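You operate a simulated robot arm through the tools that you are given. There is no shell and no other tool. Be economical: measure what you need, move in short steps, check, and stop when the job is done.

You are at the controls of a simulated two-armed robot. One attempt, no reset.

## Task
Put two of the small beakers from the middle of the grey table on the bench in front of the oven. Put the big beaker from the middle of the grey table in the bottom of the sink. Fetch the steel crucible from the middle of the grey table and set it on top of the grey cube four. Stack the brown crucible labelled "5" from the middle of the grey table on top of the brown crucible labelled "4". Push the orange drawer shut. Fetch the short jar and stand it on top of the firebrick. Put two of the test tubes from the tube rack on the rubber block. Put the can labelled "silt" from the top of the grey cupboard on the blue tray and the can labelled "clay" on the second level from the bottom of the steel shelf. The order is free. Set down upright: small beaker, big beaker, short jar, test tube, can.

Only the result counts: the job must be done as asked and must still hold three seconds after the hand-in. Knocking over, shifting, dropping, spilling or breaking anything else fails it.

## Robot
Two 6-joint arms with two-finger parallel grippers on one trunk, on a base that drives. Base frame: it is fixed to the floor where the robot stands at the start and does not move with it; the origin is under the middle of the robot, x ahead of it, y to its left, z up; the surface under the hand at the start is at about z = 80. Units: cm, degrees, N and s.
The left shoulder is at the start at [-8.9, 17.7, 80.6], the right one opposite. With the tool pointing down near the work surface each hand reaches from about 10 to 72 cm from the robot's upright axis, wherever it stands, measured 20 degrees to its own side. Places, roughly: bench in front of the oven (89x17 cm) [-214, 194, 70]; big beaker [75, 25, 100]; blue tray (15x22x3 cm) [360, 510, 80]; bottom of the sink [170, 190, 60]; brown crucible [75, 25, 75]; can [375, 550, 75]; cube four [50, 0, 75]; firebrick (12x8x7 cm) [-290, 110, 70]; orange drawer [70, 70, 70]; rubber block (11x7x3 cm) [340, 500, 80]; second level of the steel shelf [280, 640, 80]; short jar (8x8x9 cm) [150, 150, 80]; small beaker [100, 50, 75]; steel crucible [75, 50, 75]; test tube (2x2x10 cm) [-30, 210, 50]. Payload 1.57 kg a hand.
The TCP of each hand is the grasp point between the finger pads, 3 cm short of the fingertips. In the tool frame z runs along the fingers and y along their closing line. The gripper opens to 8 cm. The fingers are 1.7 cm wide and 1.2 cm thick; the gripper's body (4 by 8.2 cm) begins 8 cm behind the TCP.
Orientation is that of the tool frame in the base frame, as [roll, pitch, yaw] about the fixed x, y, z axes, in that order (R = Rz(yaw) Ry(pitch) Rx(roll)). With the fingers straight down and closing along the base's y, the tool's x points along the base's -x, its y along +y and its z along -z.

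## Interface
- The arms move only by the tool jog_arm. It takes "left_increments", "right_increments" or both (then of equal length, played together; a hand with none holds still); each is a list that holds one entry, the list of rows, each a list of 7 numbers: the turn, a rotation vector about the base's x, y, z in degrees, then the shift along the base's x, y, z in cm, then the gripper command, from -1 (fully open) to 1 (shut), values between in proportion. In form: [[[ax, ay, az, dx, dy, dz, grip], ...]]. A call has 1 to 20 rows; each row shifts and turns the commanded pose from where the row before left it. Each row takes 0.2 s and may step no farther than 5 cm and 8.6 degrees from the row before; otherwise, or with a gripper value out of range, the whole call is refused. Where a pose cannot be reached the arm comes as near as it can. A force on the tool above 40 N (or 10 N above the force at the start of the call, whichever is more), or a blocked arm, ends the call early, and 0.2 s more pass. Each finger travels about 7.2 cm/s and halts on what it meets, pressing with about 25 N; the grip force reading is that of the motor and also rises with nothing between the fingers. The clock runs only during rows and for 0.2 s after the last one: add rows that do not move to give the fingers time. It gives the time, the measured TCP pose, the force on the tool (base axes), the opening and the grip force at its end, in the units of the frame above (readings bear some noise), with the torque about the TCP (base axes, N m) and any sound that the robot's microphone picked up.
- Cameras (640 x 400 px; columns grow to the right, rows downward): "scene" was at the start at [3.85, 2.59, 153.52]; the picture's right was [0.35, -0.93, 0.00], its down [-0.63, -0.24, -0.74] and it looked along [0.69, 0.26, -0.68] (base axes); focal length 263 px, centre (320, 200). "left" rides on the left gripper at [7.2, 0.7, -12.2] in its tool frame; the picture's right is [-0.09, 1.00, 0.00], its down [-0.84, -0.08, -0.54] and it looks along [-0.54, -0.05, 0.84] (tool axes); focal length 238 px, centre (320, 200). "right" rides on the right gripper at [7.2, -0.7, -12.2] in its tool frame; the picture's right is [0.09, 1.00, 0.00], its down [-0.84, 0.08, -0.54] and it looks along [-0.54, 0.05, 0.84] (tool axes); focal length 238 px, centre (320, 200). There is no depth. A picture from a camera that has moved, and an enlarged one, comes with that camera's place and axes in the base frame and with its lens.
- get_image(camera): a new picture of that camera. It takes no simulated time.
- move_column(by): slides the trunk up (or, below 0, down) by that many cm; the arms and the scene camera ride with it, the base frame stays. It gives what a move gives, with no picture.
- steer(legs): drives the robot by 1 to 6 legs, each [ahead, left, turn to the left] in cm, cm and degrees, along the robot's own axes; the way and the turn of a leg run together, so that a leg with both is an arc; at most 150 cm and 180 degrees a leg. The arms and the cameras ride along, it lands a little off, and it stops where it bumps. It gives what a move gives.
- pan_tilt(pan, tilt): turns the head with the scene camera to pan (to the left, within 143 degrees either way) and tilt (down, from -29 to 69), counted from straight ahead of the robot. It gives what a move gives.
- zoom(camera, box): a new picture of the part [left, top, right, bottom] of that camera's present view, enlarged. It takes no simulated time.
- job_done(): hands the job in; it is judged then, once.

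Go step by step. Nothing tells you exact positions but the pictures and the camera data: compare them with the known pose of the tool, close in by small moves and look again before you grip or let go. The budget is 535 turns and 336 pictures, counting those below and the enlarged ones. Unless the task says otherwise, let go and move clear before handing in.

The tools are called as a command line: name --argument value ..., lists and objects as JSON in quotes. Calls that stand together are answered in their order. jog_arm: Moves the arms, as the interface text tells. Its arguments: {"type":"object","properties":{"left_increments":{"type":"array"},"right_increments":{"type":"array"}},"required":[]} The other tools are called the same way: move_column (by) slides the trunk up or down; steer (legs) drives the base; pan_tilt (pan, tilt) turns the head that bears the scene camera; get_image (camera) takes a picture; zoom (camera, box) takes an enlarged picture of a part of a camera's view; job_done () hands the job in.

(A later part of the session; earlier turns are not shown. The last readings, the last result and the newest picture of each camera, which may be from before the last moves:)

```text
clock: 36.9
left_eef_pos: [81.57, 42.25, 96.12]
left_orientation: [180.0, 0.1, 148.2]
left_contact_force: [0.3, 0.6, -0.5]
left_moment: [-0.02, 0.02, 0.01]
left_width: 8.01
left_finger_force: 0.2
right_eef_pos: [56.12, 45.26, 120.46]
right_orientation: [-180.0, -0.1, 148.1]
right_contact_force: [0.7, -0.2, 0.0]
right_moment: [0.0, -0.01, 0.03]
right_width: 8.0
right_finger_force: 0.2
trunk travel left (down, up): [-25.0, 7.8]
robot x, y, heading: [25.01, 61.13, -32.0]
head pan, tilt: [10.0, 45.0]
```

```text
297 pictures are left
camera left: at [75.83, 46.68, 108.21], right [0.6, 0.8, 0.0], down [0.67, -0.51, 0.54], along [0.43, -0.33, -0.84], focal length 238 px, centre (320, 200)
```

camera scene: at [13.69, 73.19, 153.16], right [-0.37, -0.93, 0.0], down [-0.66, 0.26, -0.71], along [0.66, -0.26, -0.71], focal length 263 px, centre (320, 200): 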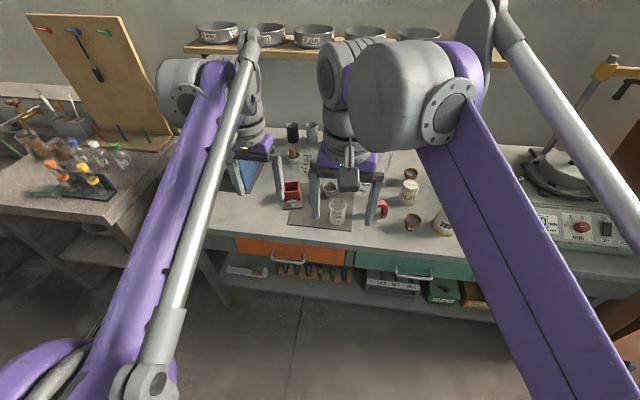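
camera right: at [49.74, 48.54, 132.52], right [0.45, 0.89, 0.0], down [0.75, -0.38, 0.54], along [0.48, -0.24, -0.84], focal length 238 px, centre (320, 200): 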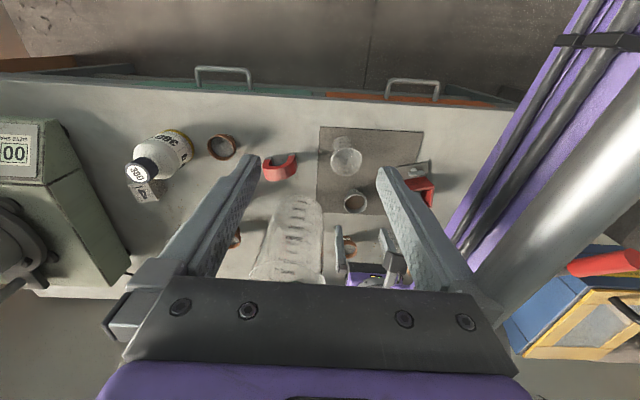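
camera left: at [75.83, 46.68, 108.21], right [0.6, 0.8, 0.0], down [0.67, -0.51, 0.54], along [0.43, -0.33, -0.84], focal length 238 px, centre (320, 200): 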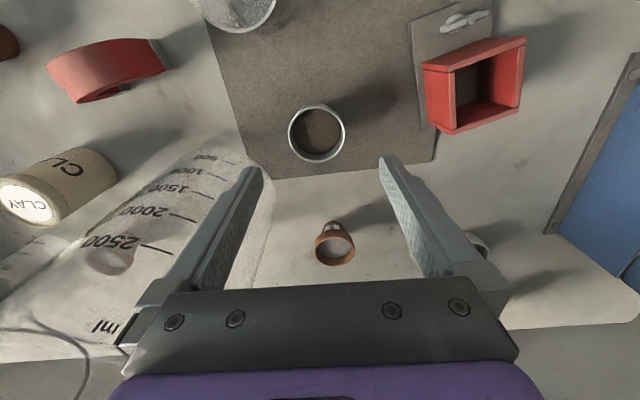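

jog_arm --left_increments '[[[0, 0, 0, -0.16, -0.25, -4, -1], [0, 0, 0, 0, 0, -4, -1], [0, 0, 0, 0, 0, -3, -1], [0, 0, 0, 0, 0, -1, -1], [0, 0, 0, 0, 0, -0.7, -1], [0, 0, 0, 0, 0, 0, 0], [0, 0, 0, 0, 0, 0, 1], [0, 0, 0, 0, 0, 0, 1], [0, 0, 0, 0, 0, 0, 1], [0, 0, 0, 0, 0, 0, 1]]]'

jog_arm --left_increments '[[[0, 0, 0, 0, 0, 0.3, 1], [0, 0, 0, 0, 0, 0.5, 1], [0, 0, 0, 0, 0, 0.5, 1], [0, 0, 0, 0, 0, 0.7, 1]]]'

get_image --camera "left"

```text
clock: 39.1
left_eef_pos: [81.43, 42.17, 83.53]
left_orientation: [-180.0, 0.1, 148.1]
left_contact_force: [-0.7, -1.4, -0.9]
left_moment: [0.01, 0.01, -0.01]
left_width: 5.33
left_finger_force: 24.7
right_eef_pos: [55.95, 45.41, 120.49]
right_orientation: [-180.0, -0.1, 148.1]
right_contact_force: [1.0, 0.0, 1.0]
right_moment: [-0.02, -0.02, -0.02]
right_width: 7.98
right_finger_force: 0.1
trunk travel left (down, up): [-25.0, 7.8]
robot x, y, heading: [24.89, 61.59, -31.8]
head pan, tilt: [10.0, 45.0]
```

```text
clock: 40.1
left_eef_pos: [81.41, 42.0, 85.56]
left_orientation: [-179.9, 0.2, 148.0]
left_contact_force: [-0.7, -0.9, -0.2]
left_moment: [0.0, -0.01, -0.02]
left_width: 5.35
left_finger_force: 25.2
right_eef_pos: [56.0, 45.32, 120.43]
right_orientation: [-179.9, 0.0, 148.0]
right_contact_force: [0.5, -0.8, 0.5]
right_moment: [-0.01, 0.01, 0.01]
right_width: 7.99
right_finger_force: 0.1
trunk travel left (down, up): [-25.0, 7.8]
robot x, y, heading: [25.14, 60.97, -32.0]
head pan, tilt: [10.0, 45.0]
```

```text
296 pictures are left
camera left: at [75.73, 46.53, 97.72], right [0.6, 0.8, 0.0], down [0.67, -0.51, 0.54], along [0.43, -0.33, -0.84], focal length 238 px, centre (320, 200)
```

left: 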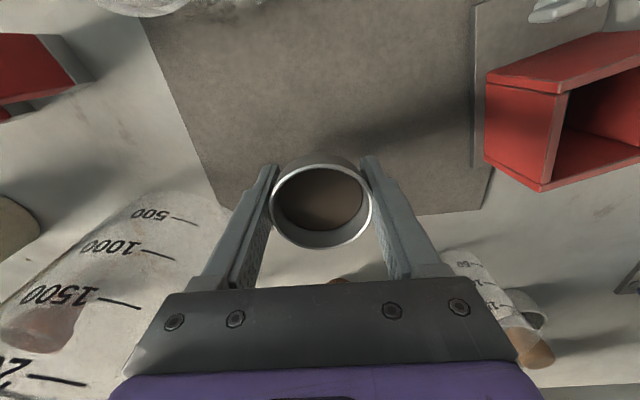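

It holds. I lift gently and draw back before driving to the right.

jog_arm --left_increments '[[[0, 0, 0, 0, 0, 1, 1], [0, 0, 0, 0, 0, 1, 1], [0, 0, 0, 0, 0, 1, 1], [0, 0, 0, 0, 0, 1, 1], [0, 0, 0, 0, 0, 1, 1], [0, 0, 0, 0, 0, 1, 1], [0, 0, 0, 0, 0, 1, 1], [0, 0, 0, 0, 0, 1, 1], [0, 0, 0, 0, 0, 1, 1], [0, 0, 0, 0, 0, 1, 1], [0, 0, 0, 0, 0, 1, 1], [0, 0, 0, 0, 0, 1, 1], [0, 0, 0, 0, 0, 1, 1], [0, 0, 0, 0, 0, 1, 1], [0, 0, 0, 0, 0, 1, 1], [0, 0, 0, 0, 0, 1, 1], [0, 0, 0, 0, 0, 1, 1]]]'

jog_arm --left_increments '[[[0, 0, 0, -0.4, 0.27, 0, 1], [0, 0, 0, -0.85, 0.53, 0, 1], [0, 0, 0, -0.85, 0.53, 0, 1], [0, 0, 0, -0.85, 0.53, 0, 1], [0, 0, 0, -0.85, 0.53, 0, 1], [0, 0, 0, -0.85, 0.53, 0, 1], [0, 0, 0, -0.85, 0.53, 0, 1], [0, 0, 0, -0.85, 0.53, 0, 1], [0, 0, 0, -0.85, 0.53, 0, 1], [0, 0, 0, -0.85, 0.53, 0, 1], [0, 0, 0, -0.85, 0.53, 0, 1], [0, 0, 0, -0.85, 0.53, 0, 1], [0, 0, 0, -0.85, 0.53, 0, 1], [0, 0, 0, -0.85, 0.53, 0, 1], [0, 0, 0, -0.85, 0.53, 0, 1], [0, 0, 0, -0.4, 0.27, 0, 1]]]'

get_image --camera "left"

```text
clock: 43.7
left_eef_pos: [81.33, 42.15, 102.61]
left_orientation: [180.0, 0.1, 148.0]
left_contact_force: [-0.3, 0.0, 0.1]
left_moment: [-0.02, -0.01, -0.04]
left_width: 5.34
left_finger_force: 25.4
right_eef_pos: [56.01, 45.41, 120.5]
right_orientation: [179.9, 0.0, 148.1]
right_contact_force: [-0.6, -0.2, 0.6]
right_moment: [-0.03, 0.03, -0.02]
right_width: 8.0
right_finger_force: 0.0
trunk travel left (down, up): [-25.0, 7.8]
robot x, y, heading: [24.89, 61.02, -31.7]
head pan, tilt: [10.0, 45.0]
```

```text
clock: 47.1
left_eef_pos: [68.67, 49.94, 102.5]
left_orientation: [-180.0, 0.2, 148.0]
left_contact_force: [-0.7, -0.2, -0.3]
left_moment: [0.01, -0.01, 0.0]
left_width: 5.33
left_finger_force: 25.0
right_eef_pos: [56.09, 45.35, 120.38]
right_orientation: [180.0, 0.1, 148.1]
right_contact_force: [-0.3, -0.4, -1.1]
right_moment: [-0.03, 0.0, -0.01]
right_width: 7.99
right_finger_force: 0.0
trunk travel left (down, up): [-25.0, 7.8]
robot x, y, heading: [24.9, 61.53, -32.0]
head pan, tilt: [10.0, 45.0]
```

```text
295 pictures are left
camera left: at [62.96, 54.47, 114.67], right [0.6, 0.8, 0.0], down [0.67, -0.51, 0.54], along [0.43, -0.33, -0.84], focal length 238 px, centre (320, 200)
```

left: 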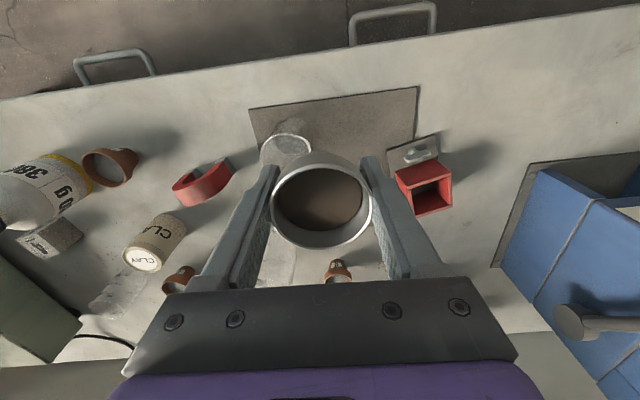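

jog_arm --left_increments '[[[0, 0, 0, 0, 0, 1, 1], [0, 0, 0, 0, 0, 1, 1], [0, 0, 0, 0, 0, 1, 1], [0, 0, 0, 0, 0, 1, 1], [0, 0, 0, 0, 0, 1, 1], [0, 0, 0, 0, 0, 1, 1], [0, 0, 0, 0, 0, 1, 1]]]'

steer --legs '[[0, -46, 0]]'

get_image --camera "left"

get_image --camera "right"

```text
clock: 48.7
left_eef_pos: [68.61, 50.0, 109.66]
left_orientation: [-180.0, 0.2, 148.0]
left_contact_force: [0.1, -0.7, 0.1]
left_moment: [-0.01, 0.0, 0.02]
left_width: 5.33
left_finger_force: 24.6
right_eef_pos: [56.03, 45.37, 120.47]
right_orientation: [-179.9, 0.0, 148.1]
right_contact_force: [0.1, 0.9, -0.1]
right_moment: [-0.01, 0.02, -0.06]
right_width: 7.99
right_finger_force: 0.1
trunk travel left (down, up): [-25.0, 7.8]
robot x, y, heading: [24.98, 61.35, -31.8]
head pan, tilt: [10.0, 45.0]
```

```text
clock: 53.3
left_eef_pos: [44.43, 10.85, 109.53]
left_orientation: [-180.0, 0.1, 148.3]
left_contact_force: [-0.2, 0.2, -0.5]
left_moment: [0.0, 0.05, -0.03]
left_width: 5.32
left_finger_force: 25.0
right_eef_pos: [31.65, 6.05, 120.45]
right_orientation: [180.0, 0.0, 148.3]
right_contact_force: [0.3, -0.1, 0.5]
right_moment: [-0.02, 0.0, 0.0]
right_width: 7.99
right_finger_force: 0.1
trunk travel left (down, up): [-25.0, 7.8]
robot x, y, heading: [0.84, 21.54, -31.6]
head pan, tilt: [10.0, 45.0]
```

```text
294 pictures are left
camera left: at [38.64, 15.14, 121.73], right [0.6, 0.8, 0.0], down [0.67, -0.5, 0.54], along [0.43, -0.33, -0.84], focal length 238 px, centre (320, 200)
```

left: 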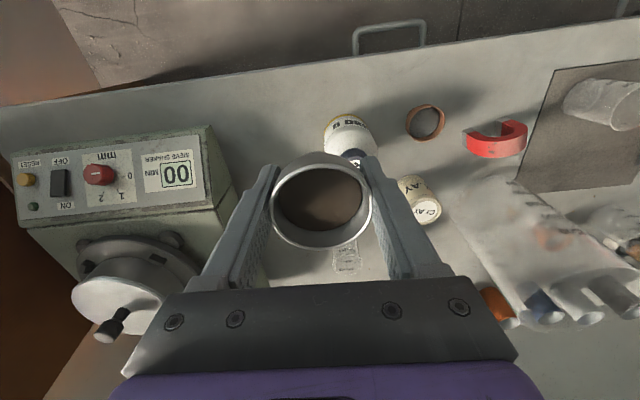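

```text
293 pictures are left
camera right: at [25.28, 9.29, 132.54], right [0.44, 0.9, 0.0], down [0.75, -0.37, 0.54], along [0.49, -0.24, -0.84], focal length 238 px, centre (320, 200)
```

right: 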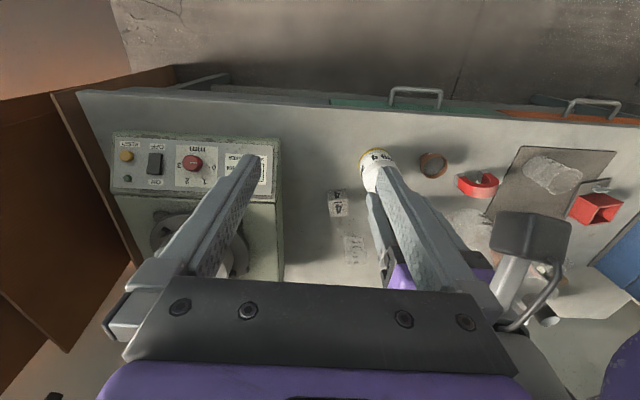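

zoom --camera "right" --box '[300, 140, 420, 280]'

get_image --camera "scene"

```text
2.86 times, centred on (360, 210) of right
camera zoom: at [25.28, 9.29, 132.54], right [0.44, 0.9, 0.0], down [0.75, -0.37, 0.54], along [0.49, -0.24, -0.84], focal length 681 px, centre (206, 171)
```

zoom: 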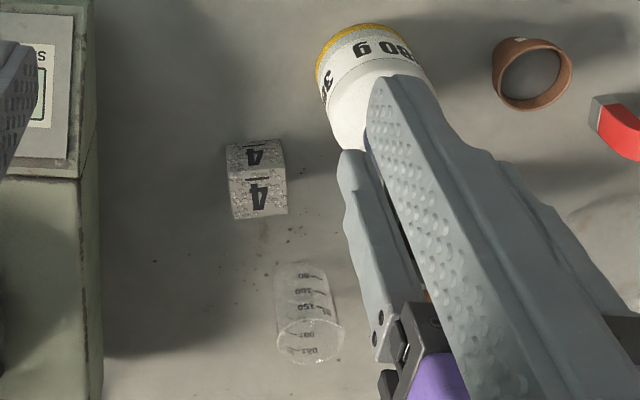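

```text
291 pictures are left
camera scene: at [4.73, 20.61, 153.16], right [-0.37, -0.93, 0.0], down [-0.66, 0.26, -0.71], along [0.66, -0.26, -0.71], focal length 263 px, centre (320, 200)
```

scene: 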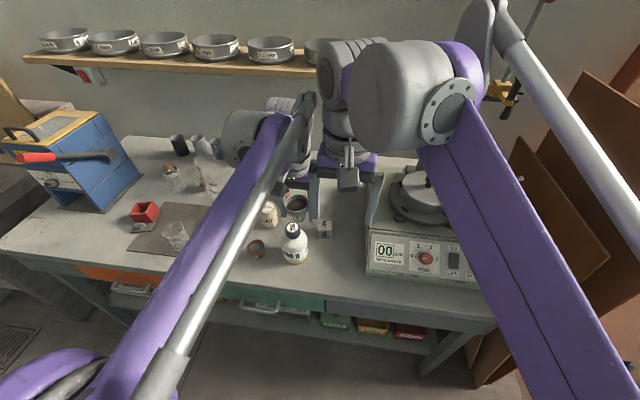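

Cube four's top is near n=49.2, s=29.3, z≈84.6. I carry the crucible over it slowly.

jog_arm --left_increments '[[[0, 0, 0, 0.4, -0.37, 0, 1], [0, 0, 0, 0.81, -0.757, 0, 1], [0, 0, 0, 0.81, -0.757, 0, 1], [0, 0, 0, 0.81, -0.757, 0, 1], [0, 0, 0, 0.81, -0.757, 0, 1], [0, 0, 0, 0.81, -0.757, 0, 1], [0, 0, 0, 0.81, -0.757, 0, 1], [0, 0, 0, 0.81, -0.757, 0, 1], [0, 0, 0, 0.81, -0.757, 0, 1], [0, 0, 0, 0.81, -0.757, 0, 1], [0, 0, 0, 0.81, -0.757, 0, 1], [0, 0, 0, 0.81, -0.757, 0, 1], [0, 0, 0, 0.81, -0.757, 0, 1], [0, 0, 0, 0.81, -0.757, 0, 1], [0, 0, 0, 0.81, -0.757, 0, 1], [0, 0, 0, 0.81, -0.757, 0, 1], [0, 0, 0, 0.4, -0.37, 0, 1]]]'

jog_arm --left_increments '[[[0, 0, 0, 0, 0, -1, 1], [0, 0, 0, 0, 0, -1, 1], [0, 0, 0, 0, 0, -1, 1], [0, 0, 0, 0, 0, -1, 1], [0, 0, 0, 0, 0, -1, 1], [0, 0, 0, 0, 0, -1, 1], [0, 0, 0, 0, 0, -1, 1], [0, 0, 0, 0, 0, -1, 1], [0, 0, 0, 0, 0, -1, 1], [0, 0, 0, 0, 0, -1, 1], [0, 0, 0, 0, 0, -1, 1], [0, 0, 0, 0, 0, -1, 1], [0, 0, 0, 0, 0, -1, 1]]]'

get_image --camera "left"

zoom --camera "right" --box '[270, 140, 420, 290]'

zoom --camera "scene" --box '[220, 140, 420, 280]'

```text
clock: 56.9
left_eef_pos: [55.51, -0.02, 109.25]
left_orientation: [180.0, 0.2, 148.3]
left_contact_force: [-0.3, 0.5, -0.8]
left_moment: [0.02, 0.01, -0.01]
left_width: 5.34
left_finger_force: 24.7
left hand out of reach, approached as far as the arm can: row 15, 16, 17
right_eef_pos: [31.58, 6.19, 120.45]
right_orientation: [180.0, 0.0, 148.3]
right_contact_force: [-1.4, -1.2, -0.2]
right_moment: [0.02, -0.05, 0.01]
right_width: 7.99
right_finger_force: 0.0
trunk travel left (down, up): [-25.0, 7.8]
robot x, y, heading: [0.47, 21.7, -31.9]
head pan, tilt: [10.0, 45.0]
```

```text
clock: 59.7
left_eef_pos: [55.67, 0.13, 96.31]
left_orientation: [-180.0, 0.1, 148.3]
left_contact_force: [0.4, -0.5, -1.2]
left_moment: [-0.01, -0.03, -0.01]
left_width: 5.33
left_finger_force: 24.9
right_eef_pos: [31.72, 6.11, 120.48]
right_orientation: [179.9, -0.1, 148.2]
right_contact_force: [0.5, -0.8, -0.5]
right_moment: [-0.01, -0.04, 0.0]
right_width: 8.0
right_finger_force: 0.0
trunk travel left (down, up): [-25.0, 7.8]
robot x, y, heading: [0.45, 21.72, -31.5]
head pan, tilt: [10.0, 45.0]
```

```text
290 pictures are left
camera left: at [49.97, 4.44, 108.45], right [0.6, 0.8, 0.0], down [0.67, -0.5, 0.54], along [0.43, -0.33, -0.84], focal length 238 px, centre (320, 200)
```

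left: 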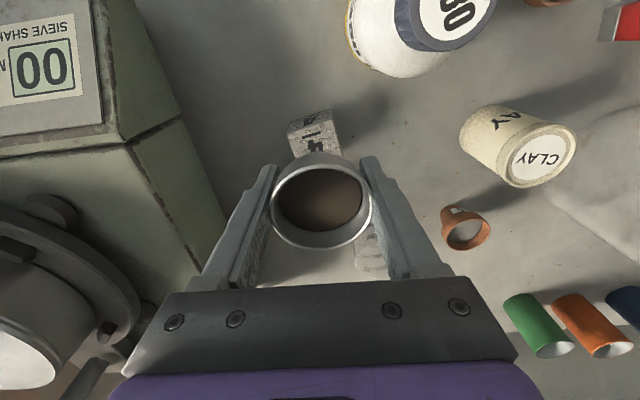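

```text
2.67 times, centred on (345, 215) of right
camera zoom: at [25.29, 9.29, 132.54], right [0.44, 0.9, 0.0], down [0.75, -0.37, 0.54], along [0.49, -0.24, -0.84], focal length 636 px, centre (253, 160)
```

zoom: 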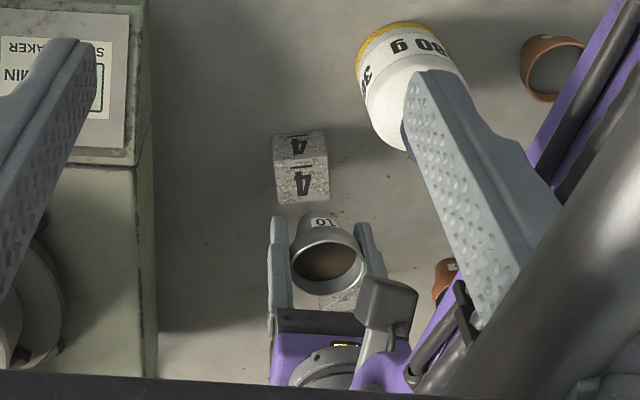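

```text
2.86 times, centred on (320, 210) of scene
camera zoom: at [4.74, 20.62, 153.16], right [-0.37, -0.93, 0.0], down [-0.66, 0.26, -0.71], along [0.66, -0.26, -0.71], focal length 752 px, centre (320, 171)
```

zoom: 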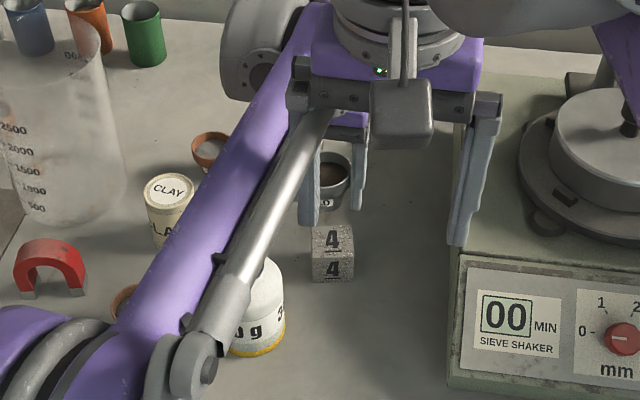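

jog_arm --left_increments '[[[0, 0, 0, 0, 0, -1, 1], [0, 0, 0, 0.5, -0.5, -0.5, 1], [0, 0, 0, 0.6, -0.6, -0.5, 1], [0, 0, 0, 0.5, -0.5, -0.5, 1], [0, 0, 0, 0, 0, -1, 1], [0, 0, 0, 0, 0, -1, 1], [0, 0, 0, 0, 0, -1, 1], [0, 0, 0, 0, 0, -0.5, 1]]]'

get_image --camera "left"

zoom --camera "right" --box '[270, 140, 420, 290]'

zoom --camera "scene" --box '[270, 180, 370, 260]'

```text
clock: 61.5
left_eef_pos: [57.23, -1.51, 90.27]
left_orientation: [-180.0, 0.1, 148.3]
left_contact_force: [-0.2, -0.5, 0.3]
left_moment: [-0.02, 0.01, 0.01]
left_width: 5.32
left_finger_force: 24.9
right_eef_pos: [31.56, 6.09, 120.35]
right_orientation: [180.0, 0.0, 148.3]
right_contact_force: [1.2, -0.2, -0.6]
right_moment: [-0.03, -0.03, 0.02]
right_width: 7.99
right_finger_force: 0.0
trunk travel left (down, up): [-25.0, 7.8]
robot x, y, heading: [0.32, 21.9, -31.8]
head pan, tilt: [10.0, 45.0]
```

```text
287 pictures are left
camera left: at [51.63, 2.88, 102.4], right [0.6, 0.8, 0.0], down [0.67, -0.5, 0.54], along [0.43, -0.33, -0.84], focal length 238 px, centre (320, 200)
```

left: 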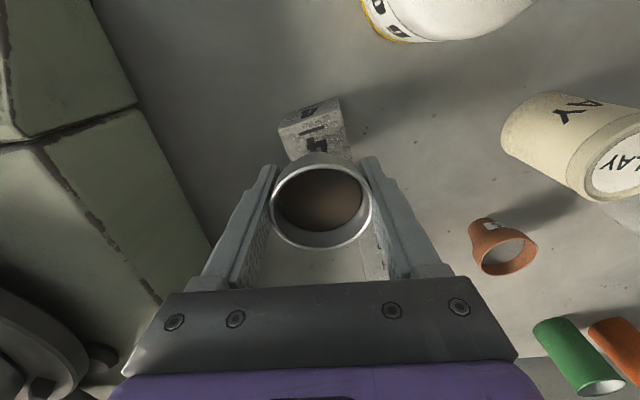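

```text
2.67 times, centred on (345, 215) of right
camera zoom: at [25.28, 9.3, 132.55], right [0.44, 0.9, 0.0], down [0.75, -0.37, 0.54], along [0.49, -0.24, -0.84], focal length 636 px, centre (253, 160)
```

zoom: 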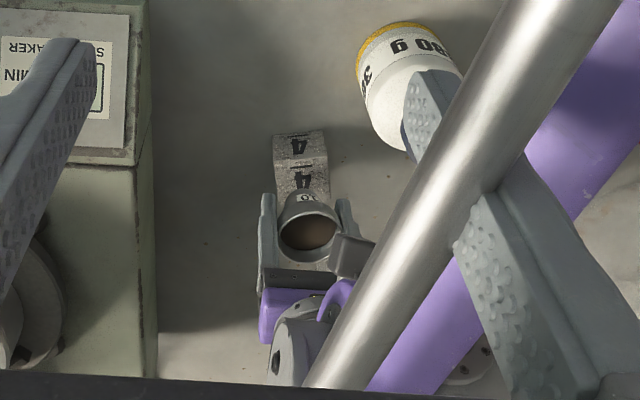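

```text
5.00 times, centred on (320, 220) of scene
camera zoom: at [4.73, 20.62, 153.16], right [-0.37, -0.93, 0.0], down [-0.66, 0.26, -0.71], along [0.66, -0.26, -0.71], focal length 1316 px, centre (320, 100)
```

zoom: 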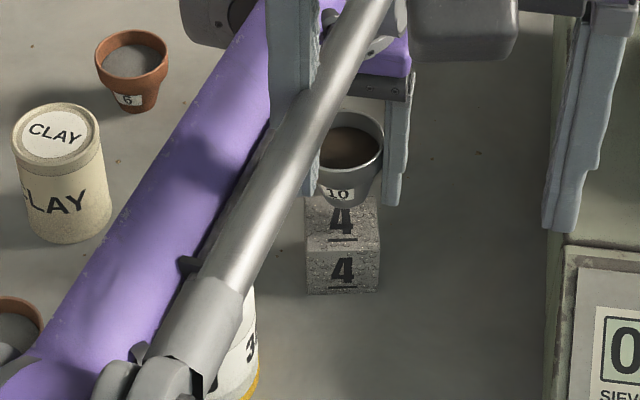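

The left forearm passes close to the right fingers, so I first move the right hand forward and away to the right.

jog_arm --right_increments '[[[0, 0, 0, 0.85, -0.53, 0.5, -1], [0, 0, 0, 0.85, -0.53, 0.5, -1], [0, 0, 0, 0.85, -0.53, 0.5, -1], [0, 0, 0, 0.85, -0.53, 0.5, -1], [0, 0, 0, 0.3, -1.8, 0, -1], [0, 0, 0, -1, -1.7, 0, -1], [0, 0, 0, -1, -1.7, 0, -1], [0, 0, 0, -1, -1.7, 0, -1], [0, 0, 0, -1, -1.7, 0, -1], [0, 0, 0, -1, -1.7, 0, -1]]]'

get_image --camera "scene"

get_image --camera "right"

```text
clock: 63.7
left_eef_pos: [57.38, -1.48, 90.34]
left_orientation: [179.9, 0.1, 148.3]
left_contact_force: [0.0, -0.2, -0.9]
left_moment: [-0.03, -0.03, 0.03]
left_width: 5.3
left_finger_force: 24.3
right_eef_pos: [30.12, -6.36, 122.37]
right_orientation: [-179.9, -0.1, 148.4]
right_contact_force: [-1.1, 0.5, 0.7]
right_moment: [0.02, 0.0, 0.0]
right_width: 8.0
right_finger_force: 0.0
trunk travel left (down, up): [-25.0, 7.8]
robot x, y, heading: [0.65, 21.77, -31.9]
head pan, tilt: [10.0, 45.0]
```

```text
284 pictures are left
camera scene: at [4.7, 20.58, 153.16], right [-0.37, -0.93, 0.0], down [-0.66, 0.26, -0.71], along [0.66, -0.26, -0.71], focal length 263 px, centre (320, 200)
```

scene: 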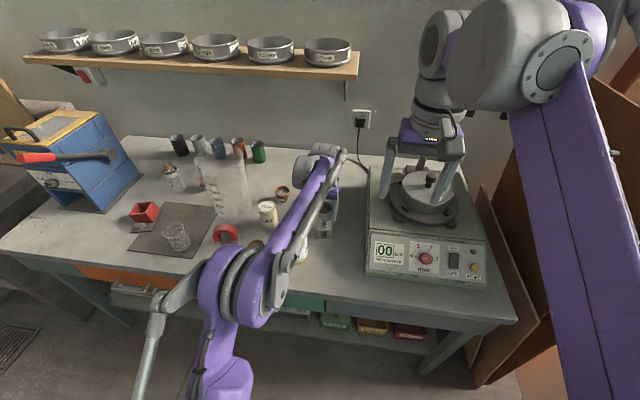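

```text
283 pictures are left
camera right: at [23.81, -3.15, 134.52], right [0.44, 0.9, 0.0], down [0.75, -0.37, 0.54], along [0.49, -0.24, -0.84], focal length 238 px, centre (320, 200)
```

right: 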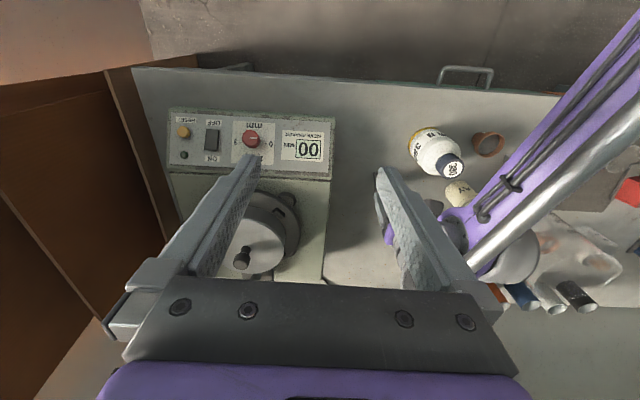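

zoom --camera "scene" --box '[240, 160, 370, 280]'

jog_arm --left_increments '[[[0, 0, 0, 0, 0, -0.5, 1], [0, 0, 0, 0, 0, -0.3, 1], [0, 0, 0, 0, 0, -0.3, 1], [0, 0, 0, 0, 0, -0.3, 1]]]'

zoom --camera "left" --box '[220, 70, 420, 270]'

```text
3.33 times, centred on (305, 220) of scene
camera zoom: at [4.7, 20.58, 153.16], right [-0.37, -0.93, 0.0], down [-0.66, 0.26, -0.71], along [0.66, -0.26, -0.71], focal length 877 px, centre (370, 133)
```

zoom: 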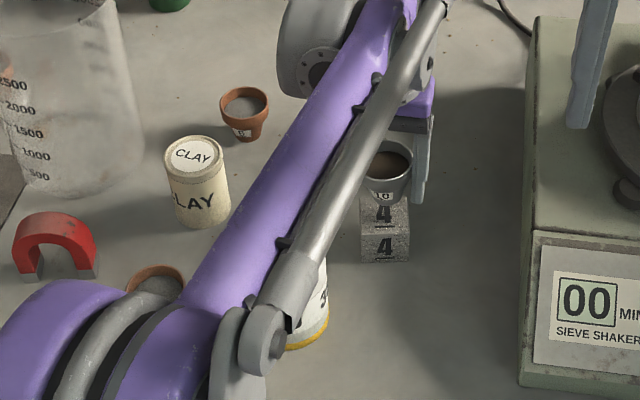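

```text
clock: 64.7
left_eef_pos: [57.36, -1.4, 88.81]
left_orientation: [-180.0, 0.0, 148.2]
left_contact_force: [-0.6, 0.4, -0.2]
left_moment: [-0.02, -0.02, 0.02]
left_width: 5.32
left_finger_force: 24.8
right_eef_pos: [30.21, -6.27, 122.36]
right_orientation: [180.0, 0.0, 148.4]
right_contact_force: [-0.4, 0.7, 0.7]
right_moment: [0.01, -0.04, 0.01]
right_width: 7.99
right_finger_force: 0.1
trunk travel left (down, up): [-25.0, 7.8]
robot x, y, heading: [0.35, 21.71, -32.0]
head pan, tilt: [10.0, 45.0]
```

```text
2.00 times, centred on (320, 170) of left
camera zoom: at [51.57, 2.91, 101.01], right [0.6, 0.8, 0.0], down [0.67, -0.5, 0.54], along [0.43, -0.33, -0.84], focal length 477 px, centre (320, 260)
```

zoom: 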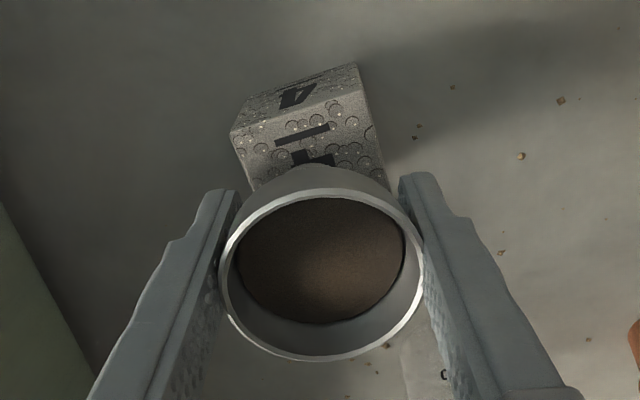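

jog_arm --left_increments '[[[0, 0, 0, -0.2, 0.1, -0.2, 1], [0, 0, 0, 0, 0, -0.2, 1], [0, 0, 0, 0, 0, -0.2, 1]]]'

zoom --camera "scene" --box '[290, 190, 360, 250]'

```text
clock: 65.5
left_eef_pos: [57.11, -1.48, 88.15]
left_orientation: [-179.9, 0.1, 148.3]
left_contact_force: [-0.1, -0.6, 0.0]
left_moment: [0.0, -0.03, 0.01]
left_width: 5.31
left_finger_force: 25.1
right_eef_pos: [30.37, -6.33, 122.34]
right_orientation: [179.9, 0.0, 148.2]
right_contact_force: [0.7, -0.1, -0.9]
right_moment: [0.0, -0.02, -0.01]
right_width: 7.99
right_finger_force: 0.1
trunk travel left (down, up): [-25.0, 7.8]
robot x, y, heading: [0.7, 22.39, -31.9]
head pan, tilt: [10.0, 45.0]
```

```text
6.67 times, centred on (325, 220) of scene
camera zoom: at [4.74, 20.62, 153.16], right [-0.37, -0.93, 0.0], down [-0.66, 0.26, -0.71], along [0.66, -0.26, -0.71], focal length 1755 px, centre (287, 67)
```

zoom: 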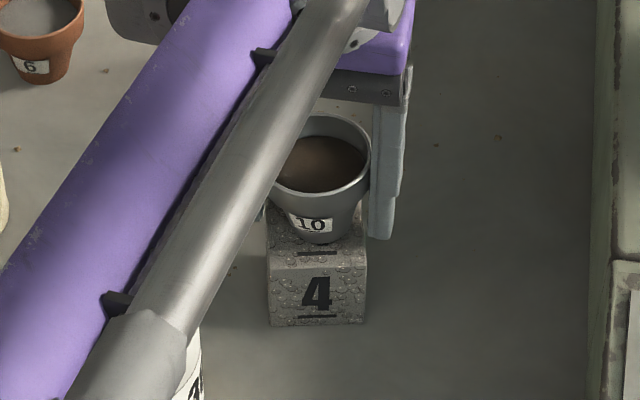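

jog_arm --left_increments '[[[0, 0, 0, 0, 0, -0.2, 1], [0, 0, 0, 0, 0, -0.2, 1], [0, 0, 0, 0, 0, 0, 1]]]'

zoom --camera "scene" --box '[290, 190, 360, 250]'

```text
clock: 66.3
left_eef_pos: [56.98, -1.45, 87.9]
left_orientation: [180.0, 0.2, 148.4]
left_contact_force: [0.9, -1.1, 19.1]
left_moment: [0.16, -0.18, 0.0]
left_width: 5.34
left_finger_force: 25.0
right_eef_pos: [30.1, -6.21, 122.49]
right_orientation: [-179.9, 0.1, 148.3]
right_contact_force: [-0.1, 0.2, -0.4]
right_moment: [-0.01, 0.01, -0.03]
right_width: 8.02
right_finger_force: 0.0
trunk travel left (down, up): [-25.0, 7.8]
robot x, y, heading: [0.55, 21.93, -31.8]
head pan, tilt: [10.0, 45.0]
```

```text
6.67 times, centred on (325, 220) of scene
camera zoom: at [4.56, 20.67, 153.17], right [-0.37, -0.93, 0.0], down [-0.66, 0.26, -0.71], along [0.66, -0.26, -0.71], focal length 1755 px, centre (287, 67)
```

zoom: 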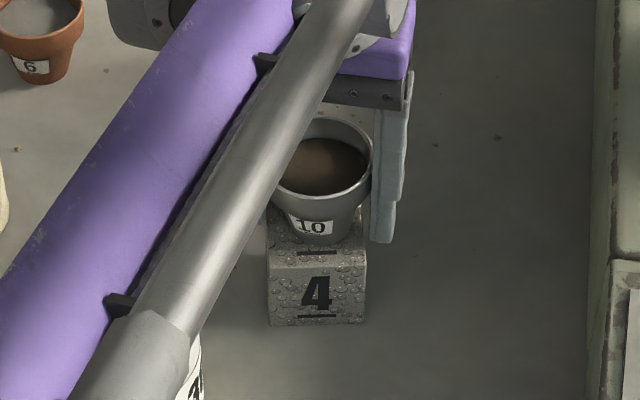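

jog_arm --left_increments '[[[0, 0, 0, 0, 0, 0.1, 1], [0, 0, 0, 0, 0, 0, 0.2], [0, 0, 0, 0, 0, 0, -0.3], [0, 0, 0, 0, 0, 0, -1], [0, 0, 0, 0, 0, 0, -1]]]'

zoom --camera "left" --box '[220, 70, 420, 270]'

```text
clock: 67.5
left_eef_pos: [57.13, -1.53, 87.81]
left_orientation: [180.0, 0.1, 148.3]
left_contact_force: [-0.5, -0.3, -0.1]
left_moment: [-0.01, -0.01, 0.0]
left_width: 8.0
left_finger_force: 0.1
right_eef_pos: [30.23, -6.24, 122.37]
right_orientation: [179.9, 0.0, 148.3]
right_contact_force: [0.1, 0.2, 0.4]
right_moment: [-0.03, 0.0, 0.01]
right_width: 7.99
right_finger_force: 0.1
trunk travel left (down, up): [-25.0, 7.8]
robot x, y, heading: [0.34, 21.75, -31.7]
head pan, tilt: [10.0, 45.0]
```

```text
2.00 times, centred on (320, 170) of left
camera zoom: at [51.34, 2.91, 100.08], right [0.6, 0.8, 0.0], down [0.67, -0.5, 0.54], along [0.43, -0.33, -0.84], focal length 477 px, centre (320, 260)
```

zoom: 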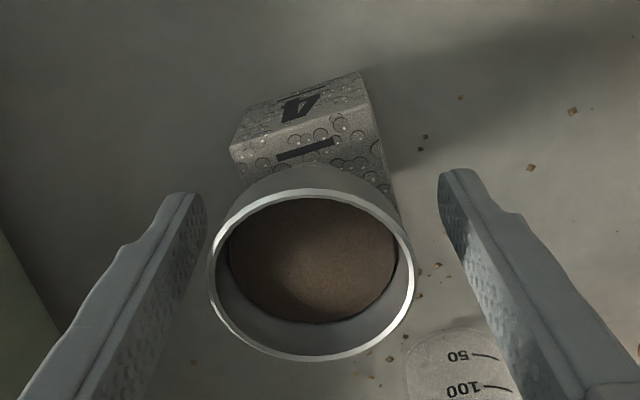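

jog_arm --left_increments '[[[0, 0, 0, 0, 0, 2, -1], [0, 0, 0, 0, 0, 3, -1], [0, 0, 0, 0, 0, 3, -1], [0, 0, 0, -1, 0.65, 3, -1], [0, 0, 0, -1.7, 1.06, 3, -1], [0, 0, 0, -1.7, 1.06, 3, -1], [0, 0, 0, -1.7, 1.06, 3, -1], [0, 0, 0, -2.5, 1.6, 2, -1], [0, 0, 0, -2.5, 1.6, 0, -1], [0, 0, 0, -2.5, 1.6, 0, -1]]]'

get_image --camera "left"

get_image --camera "scene"

```text
clock: 69.7
left_eef_pos: [43.23, 7.33, 109.75]
left_orientation: [180.0, 0.1, 148.3]
left_contact_force: [-0.3, 0.0, 0.2]
left_moment: [0.01, -0.01, -0.01]
left_width: 8.0
left_finger_force: 0.1
right_eef_pos: [30.15, -6.23, 122.44]
right_orientation: [179.9, 0.1, 148.3]
right_contact_force: [-0.8, -0.8, 0.3]
right_moment: [-0.01, -0.01, 0.02]
right_width: 7.99
right_finger_force: 0.0
trunk travel left (down, up): [-25.0, 7.8]
robot x, y, heading: [0.5, 21.6, -31.5]
head pan, tilt: [10.0, 45.0]
```

```text
277 pictures are left
camera left: at [37.63, 11.77, 121.9], right [0.6, 0.8, 0.0], down [0.67, -0.5, 0.54], along [0.44, -0.33, -0.84], focal length 238 px, centre (320, 200)
```

left: 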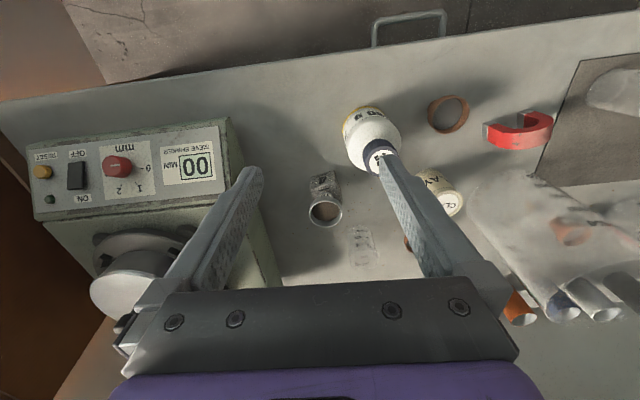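

```text
276 pictures are left
camera scene: at [4.62, 20.69, 153.16], right [-0.37, -0.93, 0.0], down [-0.66, 0.26, -0.71], along [0.66, -0.26, -0.71], focal length 263 px, centre (320, 200)
```

scene: 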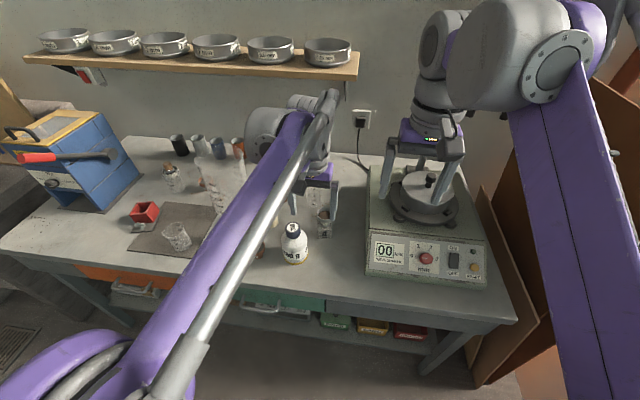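

The steel crucible stands on cube four. Next I drive left and closer to the table for the brown crucible "5".

steer --legs '[[0, 47, 0], [10, 0, 0]]'

get_image --camera "left"

get_image --camera "right"

```text
clock: 75.2
left_eef_pos: [76.89, 42.17, 109.7]
left_orientation: [-179.9, 0.1, 148.1]
left_contact_force: [0.2, -0.8, -0.1]
left_moment: [0.02, 0.0, 0.01]
left_width: 8.02
left_finger_force: 0.0
right_eef_pos: [63.5, 28.72, 122.53]
right_orientation: [180.0, 0.0, 148.1]
right_contact_force: [-0.5, 0.0, 0.0]
right_moment: [0.02, -0.02, -0.02]
right_width: 8.0
right_finger_force: 0.0
trunk travel left (down, up): [-25.0, 7.8]
robot x, y, heading: [34.01, 56.9, -31.9]
head pan, tilt: [10.0, 45.0]
```

```text
275 pictures are left
camera left: at [71.2, 46.58, 121.87], right [0.6, 0.8, 0.0], down [0.67, -0.51, 0.54], along [0.43, -0.33, -0.84], focal length 238 px, centre (320, 200)
```

left: 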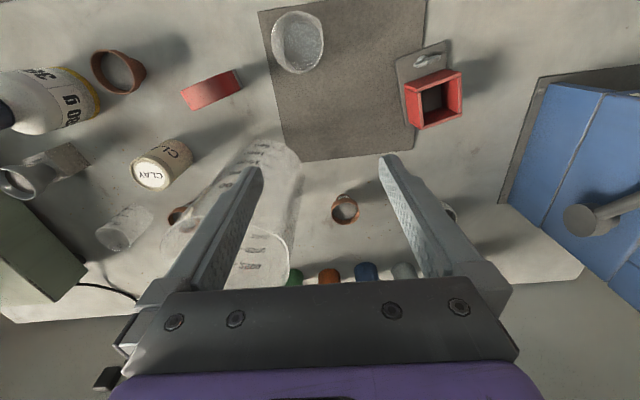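

```text
274 pictures are left
camera right: at [57.23, 31.85, 134.53], right [0.45, 0.89, 0.0], down [0.75, -0.38, 0.54], along [0.48, -0.24, -0.84], focal length 238 px, centre (320, 200)
```

right: 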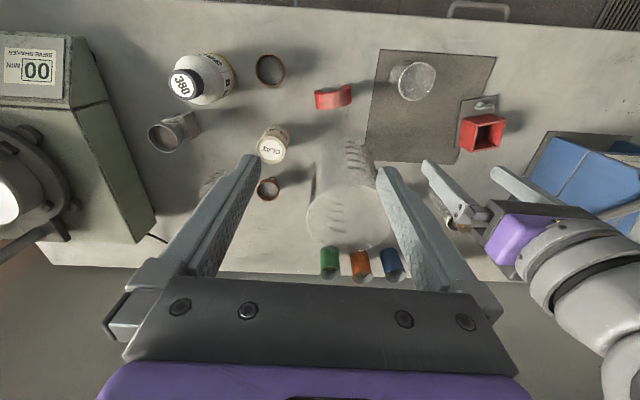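

zoom --camera "right" --box '[280, 110, 440, 290]'

zoom --camera "left" --box '[160, 120, 420, 300]'

get_image --camera "scene"

```text
2.22 times, centred on (360, 200) of right
camera zoom: at [57.23, 31.85, 134.53], right [0.45, 0.89, 0.0], down [0.75, -0.38, 0.54], along [0.48, -0.24, -0.84], focal length 530 px, centre (231, 200)
```

zoom: 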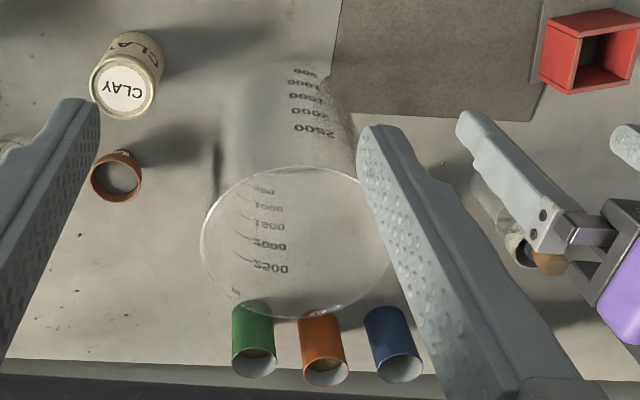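

```text
2.22 times, centred on (290, 210) of left
camera zoom: at [71.2, 46.58, 121.87], right [0.6, 0.8, 0.0], down [0.67, -0.51, 0.54], along [0.43, -0.33, -0.84], focal length 530 px, centre (387, 178)
```

zoom: 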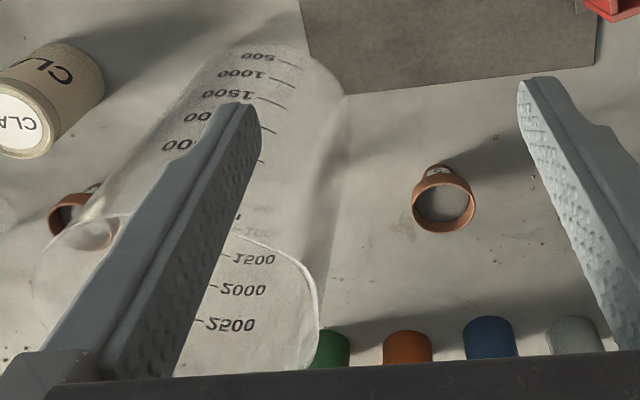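

```text
271 pictures are left
camera scene: at [38.23, 55.65, 153.16], right [-0.37, -0.93, 0.0], down [-0.66, 0.26, -0.71], along [0.66, -0.26, -0.71], focal length 263 px, centre (320, 200)
```

scene: 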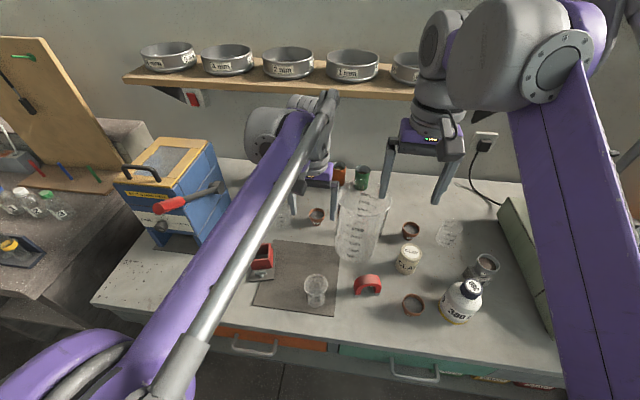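

Big beaker rim: n≈55, s≈64, z≈102.5, Ø≈14.5. Crucible "5": n=63.2, s=79.5. I go between with the left hand lowered to clear.

jog_arm --left_increments '[[[0, 0, 0, 1.05, 1.7, 0, -1], [0, 0, 0, 1.05, 1.7, -2, -1], [0, 0, 0, 0, 0, -4, -1], [0, 0, 0, 0, 0, -4, -1], [0, 0, 0, 0, 0, -4, -1], [0, 0, 0, 2.75, -1.92, -0.5, -1], [0, 0, 0, 2.75, -1.92, 0, -1], [0, 0, 0, 2.75, -1.92, 0, -1], [0, 0, 0, 2.75, -1.92, 0, -1], [0, 0, 0, 2.75, -1.92, 0, -1], [0, 0, 0, 2.75, -1.92, 0, -1]]]'

get_image --camera "left"

get_image --camera "right"

```text
clock: 77.6
left_eef_pos: [95.82, 34.17, 95.23]
left_orientation: [180.0, 0.1, 148.0]
left_contact_force: [0.3, 0.6, -0.3]
left_moment: [0.03, -0.01, 0.0]
left_width: 7.98
left_finger_force: 0.0
right_eef_pos: [63.83, 28.55, 122.41]
right_orientation: [-180.0, 0.0, 148.0]
right_contact_force: [0.2, -0.2, 0.6]
right_moment: [0.02, 0.02, 0.01]
right_width: 7.99
right_finger_force: 0.0
trunk travel left (down, up): [-25.0, 7.8]
robot x, y, heading: [34.09, 56.82, -32.1]
head pan, tilt: [10.0, 45.0]
```

```text
270 pictures are left
camera left: at [90.14, 38.54, 107.35], right [0.6, 0.8, 0.0], down [0.67, -0.51, 0.54], along [0.43, -0.33, -0.84], focal length 238 px, centre (320, 200)
```

left: 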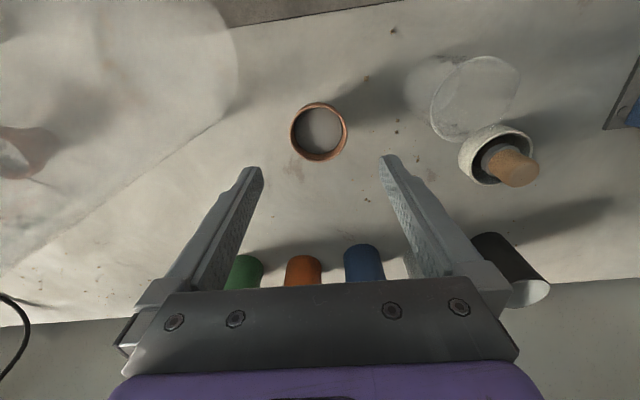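

```text
269 pictures are left
camera right: at [57.35, 31.79, 134.5], right [0.45, 0.89, 0.0], down [0.75, -0.38, 0.54], along [0.48, -0.24, -0.84], focal length 238 px, centre (320, 200)
```

right: 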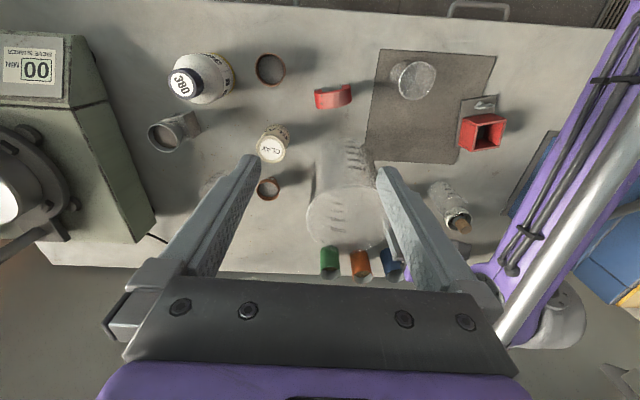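

jog_arm --left_increments '[[[0, 0, 0, 0, 0, -3, -1], [0, 0, 0, 0, 0, -3, -1], [0, 0, 0, 0, 0, -3, -1], [0, 0, 0, 0, 0, -1.5, -1], [0, 0, 0, 0, 0, -1.2, -1], [0, 0, 0, 0, 0, 0, 0], [0, 0, 0, 0, 0, 0, 1], [0, 0, 0, 0, 0, 0, 1], [0, 0, 0, 0, 0, 0, 1], [0, 0, 0, 0, 0, 0, 1]]]'

jog_arm --left_increments '[[[0, 0, 0, 0, 0, 0.3, 1], [0, 0, 0, 0, 0, 0.5, 1], [0, 0, 0, 0, 0, 0.7, 1], [0, 0, 0, 0, 0, 1, 1], [0, 0, 0, 0, 0, 1, 1], [0, 0, 0, 0, 0, 1, 1], [0, 0, 0, 0, 0, 1, 1], [0, 0, 0, 0, 0, 1, 1], [0, 0, 0, 0, 0, 1, 1], [0, 0, 0, 0, 0, 1, 1], [0, 0, 0, 0, 0, 1, 1], [0, 0, 0, 0, 0, 1, 1]]]'

get_image --camera "left"

```text
clock: 79.8
left_eef_pos: [95.48, 34.04, 83.5]
left_orientation: [-180.0, 0.2, 148.1]
left_contact_force: [0.0, 0.0, -0.3]
left_moment: [0.04, 0.02, 0.01]
left_width: 5.37
left_finger_force: 25.1
right_eef_pos: [63.63, 28.6, 122.45]
right_orientation: [-179.9, 0.0, 148.1]
right_contact_force: [0.4, 0.2, 0.1]
right_moment: [-0.01, -0.03, 0.01]
right_width: 8.02
right_finger_force: 0.0
trunk travel left (down, up): [-25.0, 7.8]
robot x, y, heading: [34.23, 57.56, -31.8]
head pan, tilt: [10.0, 45.0]
```

```text
clock: 82.4
left_eef_pos: [95.34, 33.92, 93.91]
left_orientation: [-180.0, 0.1, 148.1]
left_contact_force: [0.3, 0.4, -0.7]
left_moment: [-0.03, -0.01, 0.0]
left_width: 5.37
left_finger_force: 24.8
right_eef_pos: [63.58, 28.67, 122.46]
right_orientation: [180.0, -0.1, 148.1]
right_contact_force: [-0.1, 0.2, -0.6]
right_moment: [0.02, 0.01, -0.01]
right_width: 8.04
right_finger_force: 0.1
trunk travel left (down, up): [-25.0, 7.8]
robot x, y, heading: [33.96, 57.27, -32.1]
head pan, tilt: [10.0, 45.0]
```

```text
268 pictures are left
camera left: at [89.71, 38.52, 106.14], right [0.6, 0.8, 0.0], down [0.67, -0.51, 0.54], along [0.43, -0.33, -0.84], focal length 238 px, centre (320, 200)
```

left: 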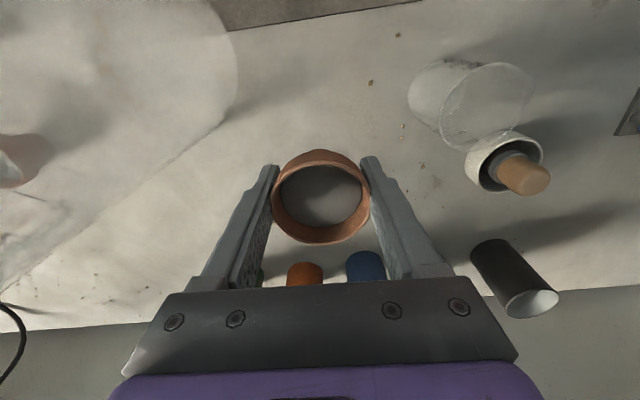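

jog_arm --left_increments '[[[0, 0, 0, -0.5, 0.3, 0, 1], [0, 0, 0, -1.05, 0.66, 0, 1], [0, 0, 0, -1.05, 0.66, 0, 1], [0, 0, 0, -1.05, 0.66, 0, 1], [0, 0, 0, -1.05, 0.66, 0, 1], [0, 0, 0, -1.05, 0.66, 0, 1], [0, 0, 0, -1.05, 0.66, 0, 1], [0, 0, 0, -1.05, 0.66, 0, 1], [0, 0, 0, -1.05, 0.66, 0, 1], [0, 0, 0, -1.05, 0.66, 0, 1], [0, 0, 0, -1.05, 0.66, 0, 1], [0, 0, 0, -1.05, 0.66, 0, 1], [0, 0, 0, -1.05, 0.66, 0, 1], [0, 0, 0, -1.05, 0.66, 0, 1], [0, 0, 0, -1.05, 0.66, 0, 1], [0, 0, 0, -1.05, 0.66, 0, 1], [0, 0, 0, -1.05, 0.66, 0, 1], [0, 0, 0, -0.5, 0.3, 0, 1]]]'

jog_arm --left_increments '[[[0, 0, 0, 0, 0, 0.5, 1], [0, 0, 0, 0, 0, 1, 1], [0, 0, 0, 0, 0, 1, 1], [0, 0, 0, 0, 0, 1, 1], [0, 0, 0, 0, 0, 1, 1], [0, 0, 0, 0, 0, 1, 1], [0, 0, 0, 0, 0, 1, 1], [0, 0, 0, 0, 0, 1, 1], [0, 0, 0, 0, 0, 1, 1], [0, 0, 0, 0, 0, 1, 1], [0, 0, 0, 0, 0, 1, 1], [0, 0, 0, 0, 0, 1, 1], [0, 0, 0, 0, 0, 1, 1], [0, 0, 0, 0, 0, 0.5, 1]]]'

get_image --camera "right"

```text
clock: 86.2
left_eef_pos: [77.68, 45.12, 94.02]
left_orientation: [180.0, 0.1, 148.0]
left_contact_force: [0.1, -0.2, 0.5]
left_moment: [-0.04, 0.0, -0.02]
left_width: 5.33
left_finger_force: 24.9
right_eef_pos: [63.68, 28.62, 122.48]
right_orientation: [179.9, 0.0, 148.2]
right_contact_force: [0.2, -0.4, 0.0]
right_moment: [-0.04, 0.0, 0.05]
right_width: 7.99
right_finger_force: 0.0
trunk travel left (down, up): [-25.0, 7.8]
robot x, y, heading: [34.28, 56.89, -31.8]
head pan, tilt: [10.0, 45.0]
```

```text
clock: 89.2
left_eef_pos: [77.63, 45.2, 107.07]
left_orientation: [-180.0, 0.1, 148.1]
left_contact_force: [-0.2, 0.2, -0.8]
left_moment: [-0.01, -0.01, -0.01]
left_width: 5.33
left_finger_force: 25.2
right_eef_pos: [63.67, 28.56, 122.54]
right_orientation: [-180.0, 0.0, 148.1]
right_contact_force: [0.4, 0.2, -1.2]
right_moment: [0.02, 0.02, 0.04]
right_width: 7.98
right_finger_force: 0.2
trunk travel left (down, up): [-25.0, 7.8]
robot x, y, heading: [33.95, 57.11, -31.9]
head pan, tilt: [10.0, 45.0]
```

```text
267 pictures are left
camera right: at [57.23, 31.85, 134.54], right [0.45, 0.89, 0.0], down [0.75, -0.38, 0.54], along [0.48, -0.24, -0.84], focal length 238 px, centre (320, 200)
```

right: 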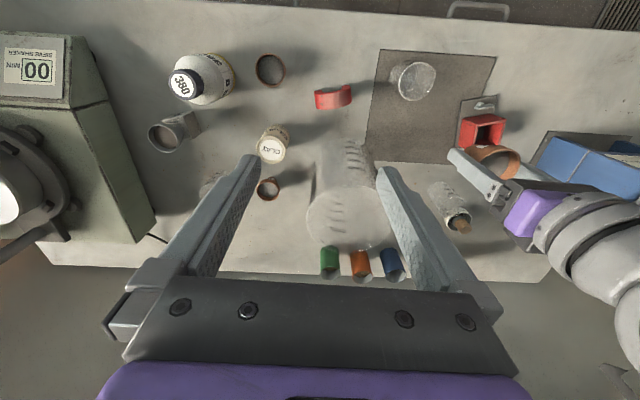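

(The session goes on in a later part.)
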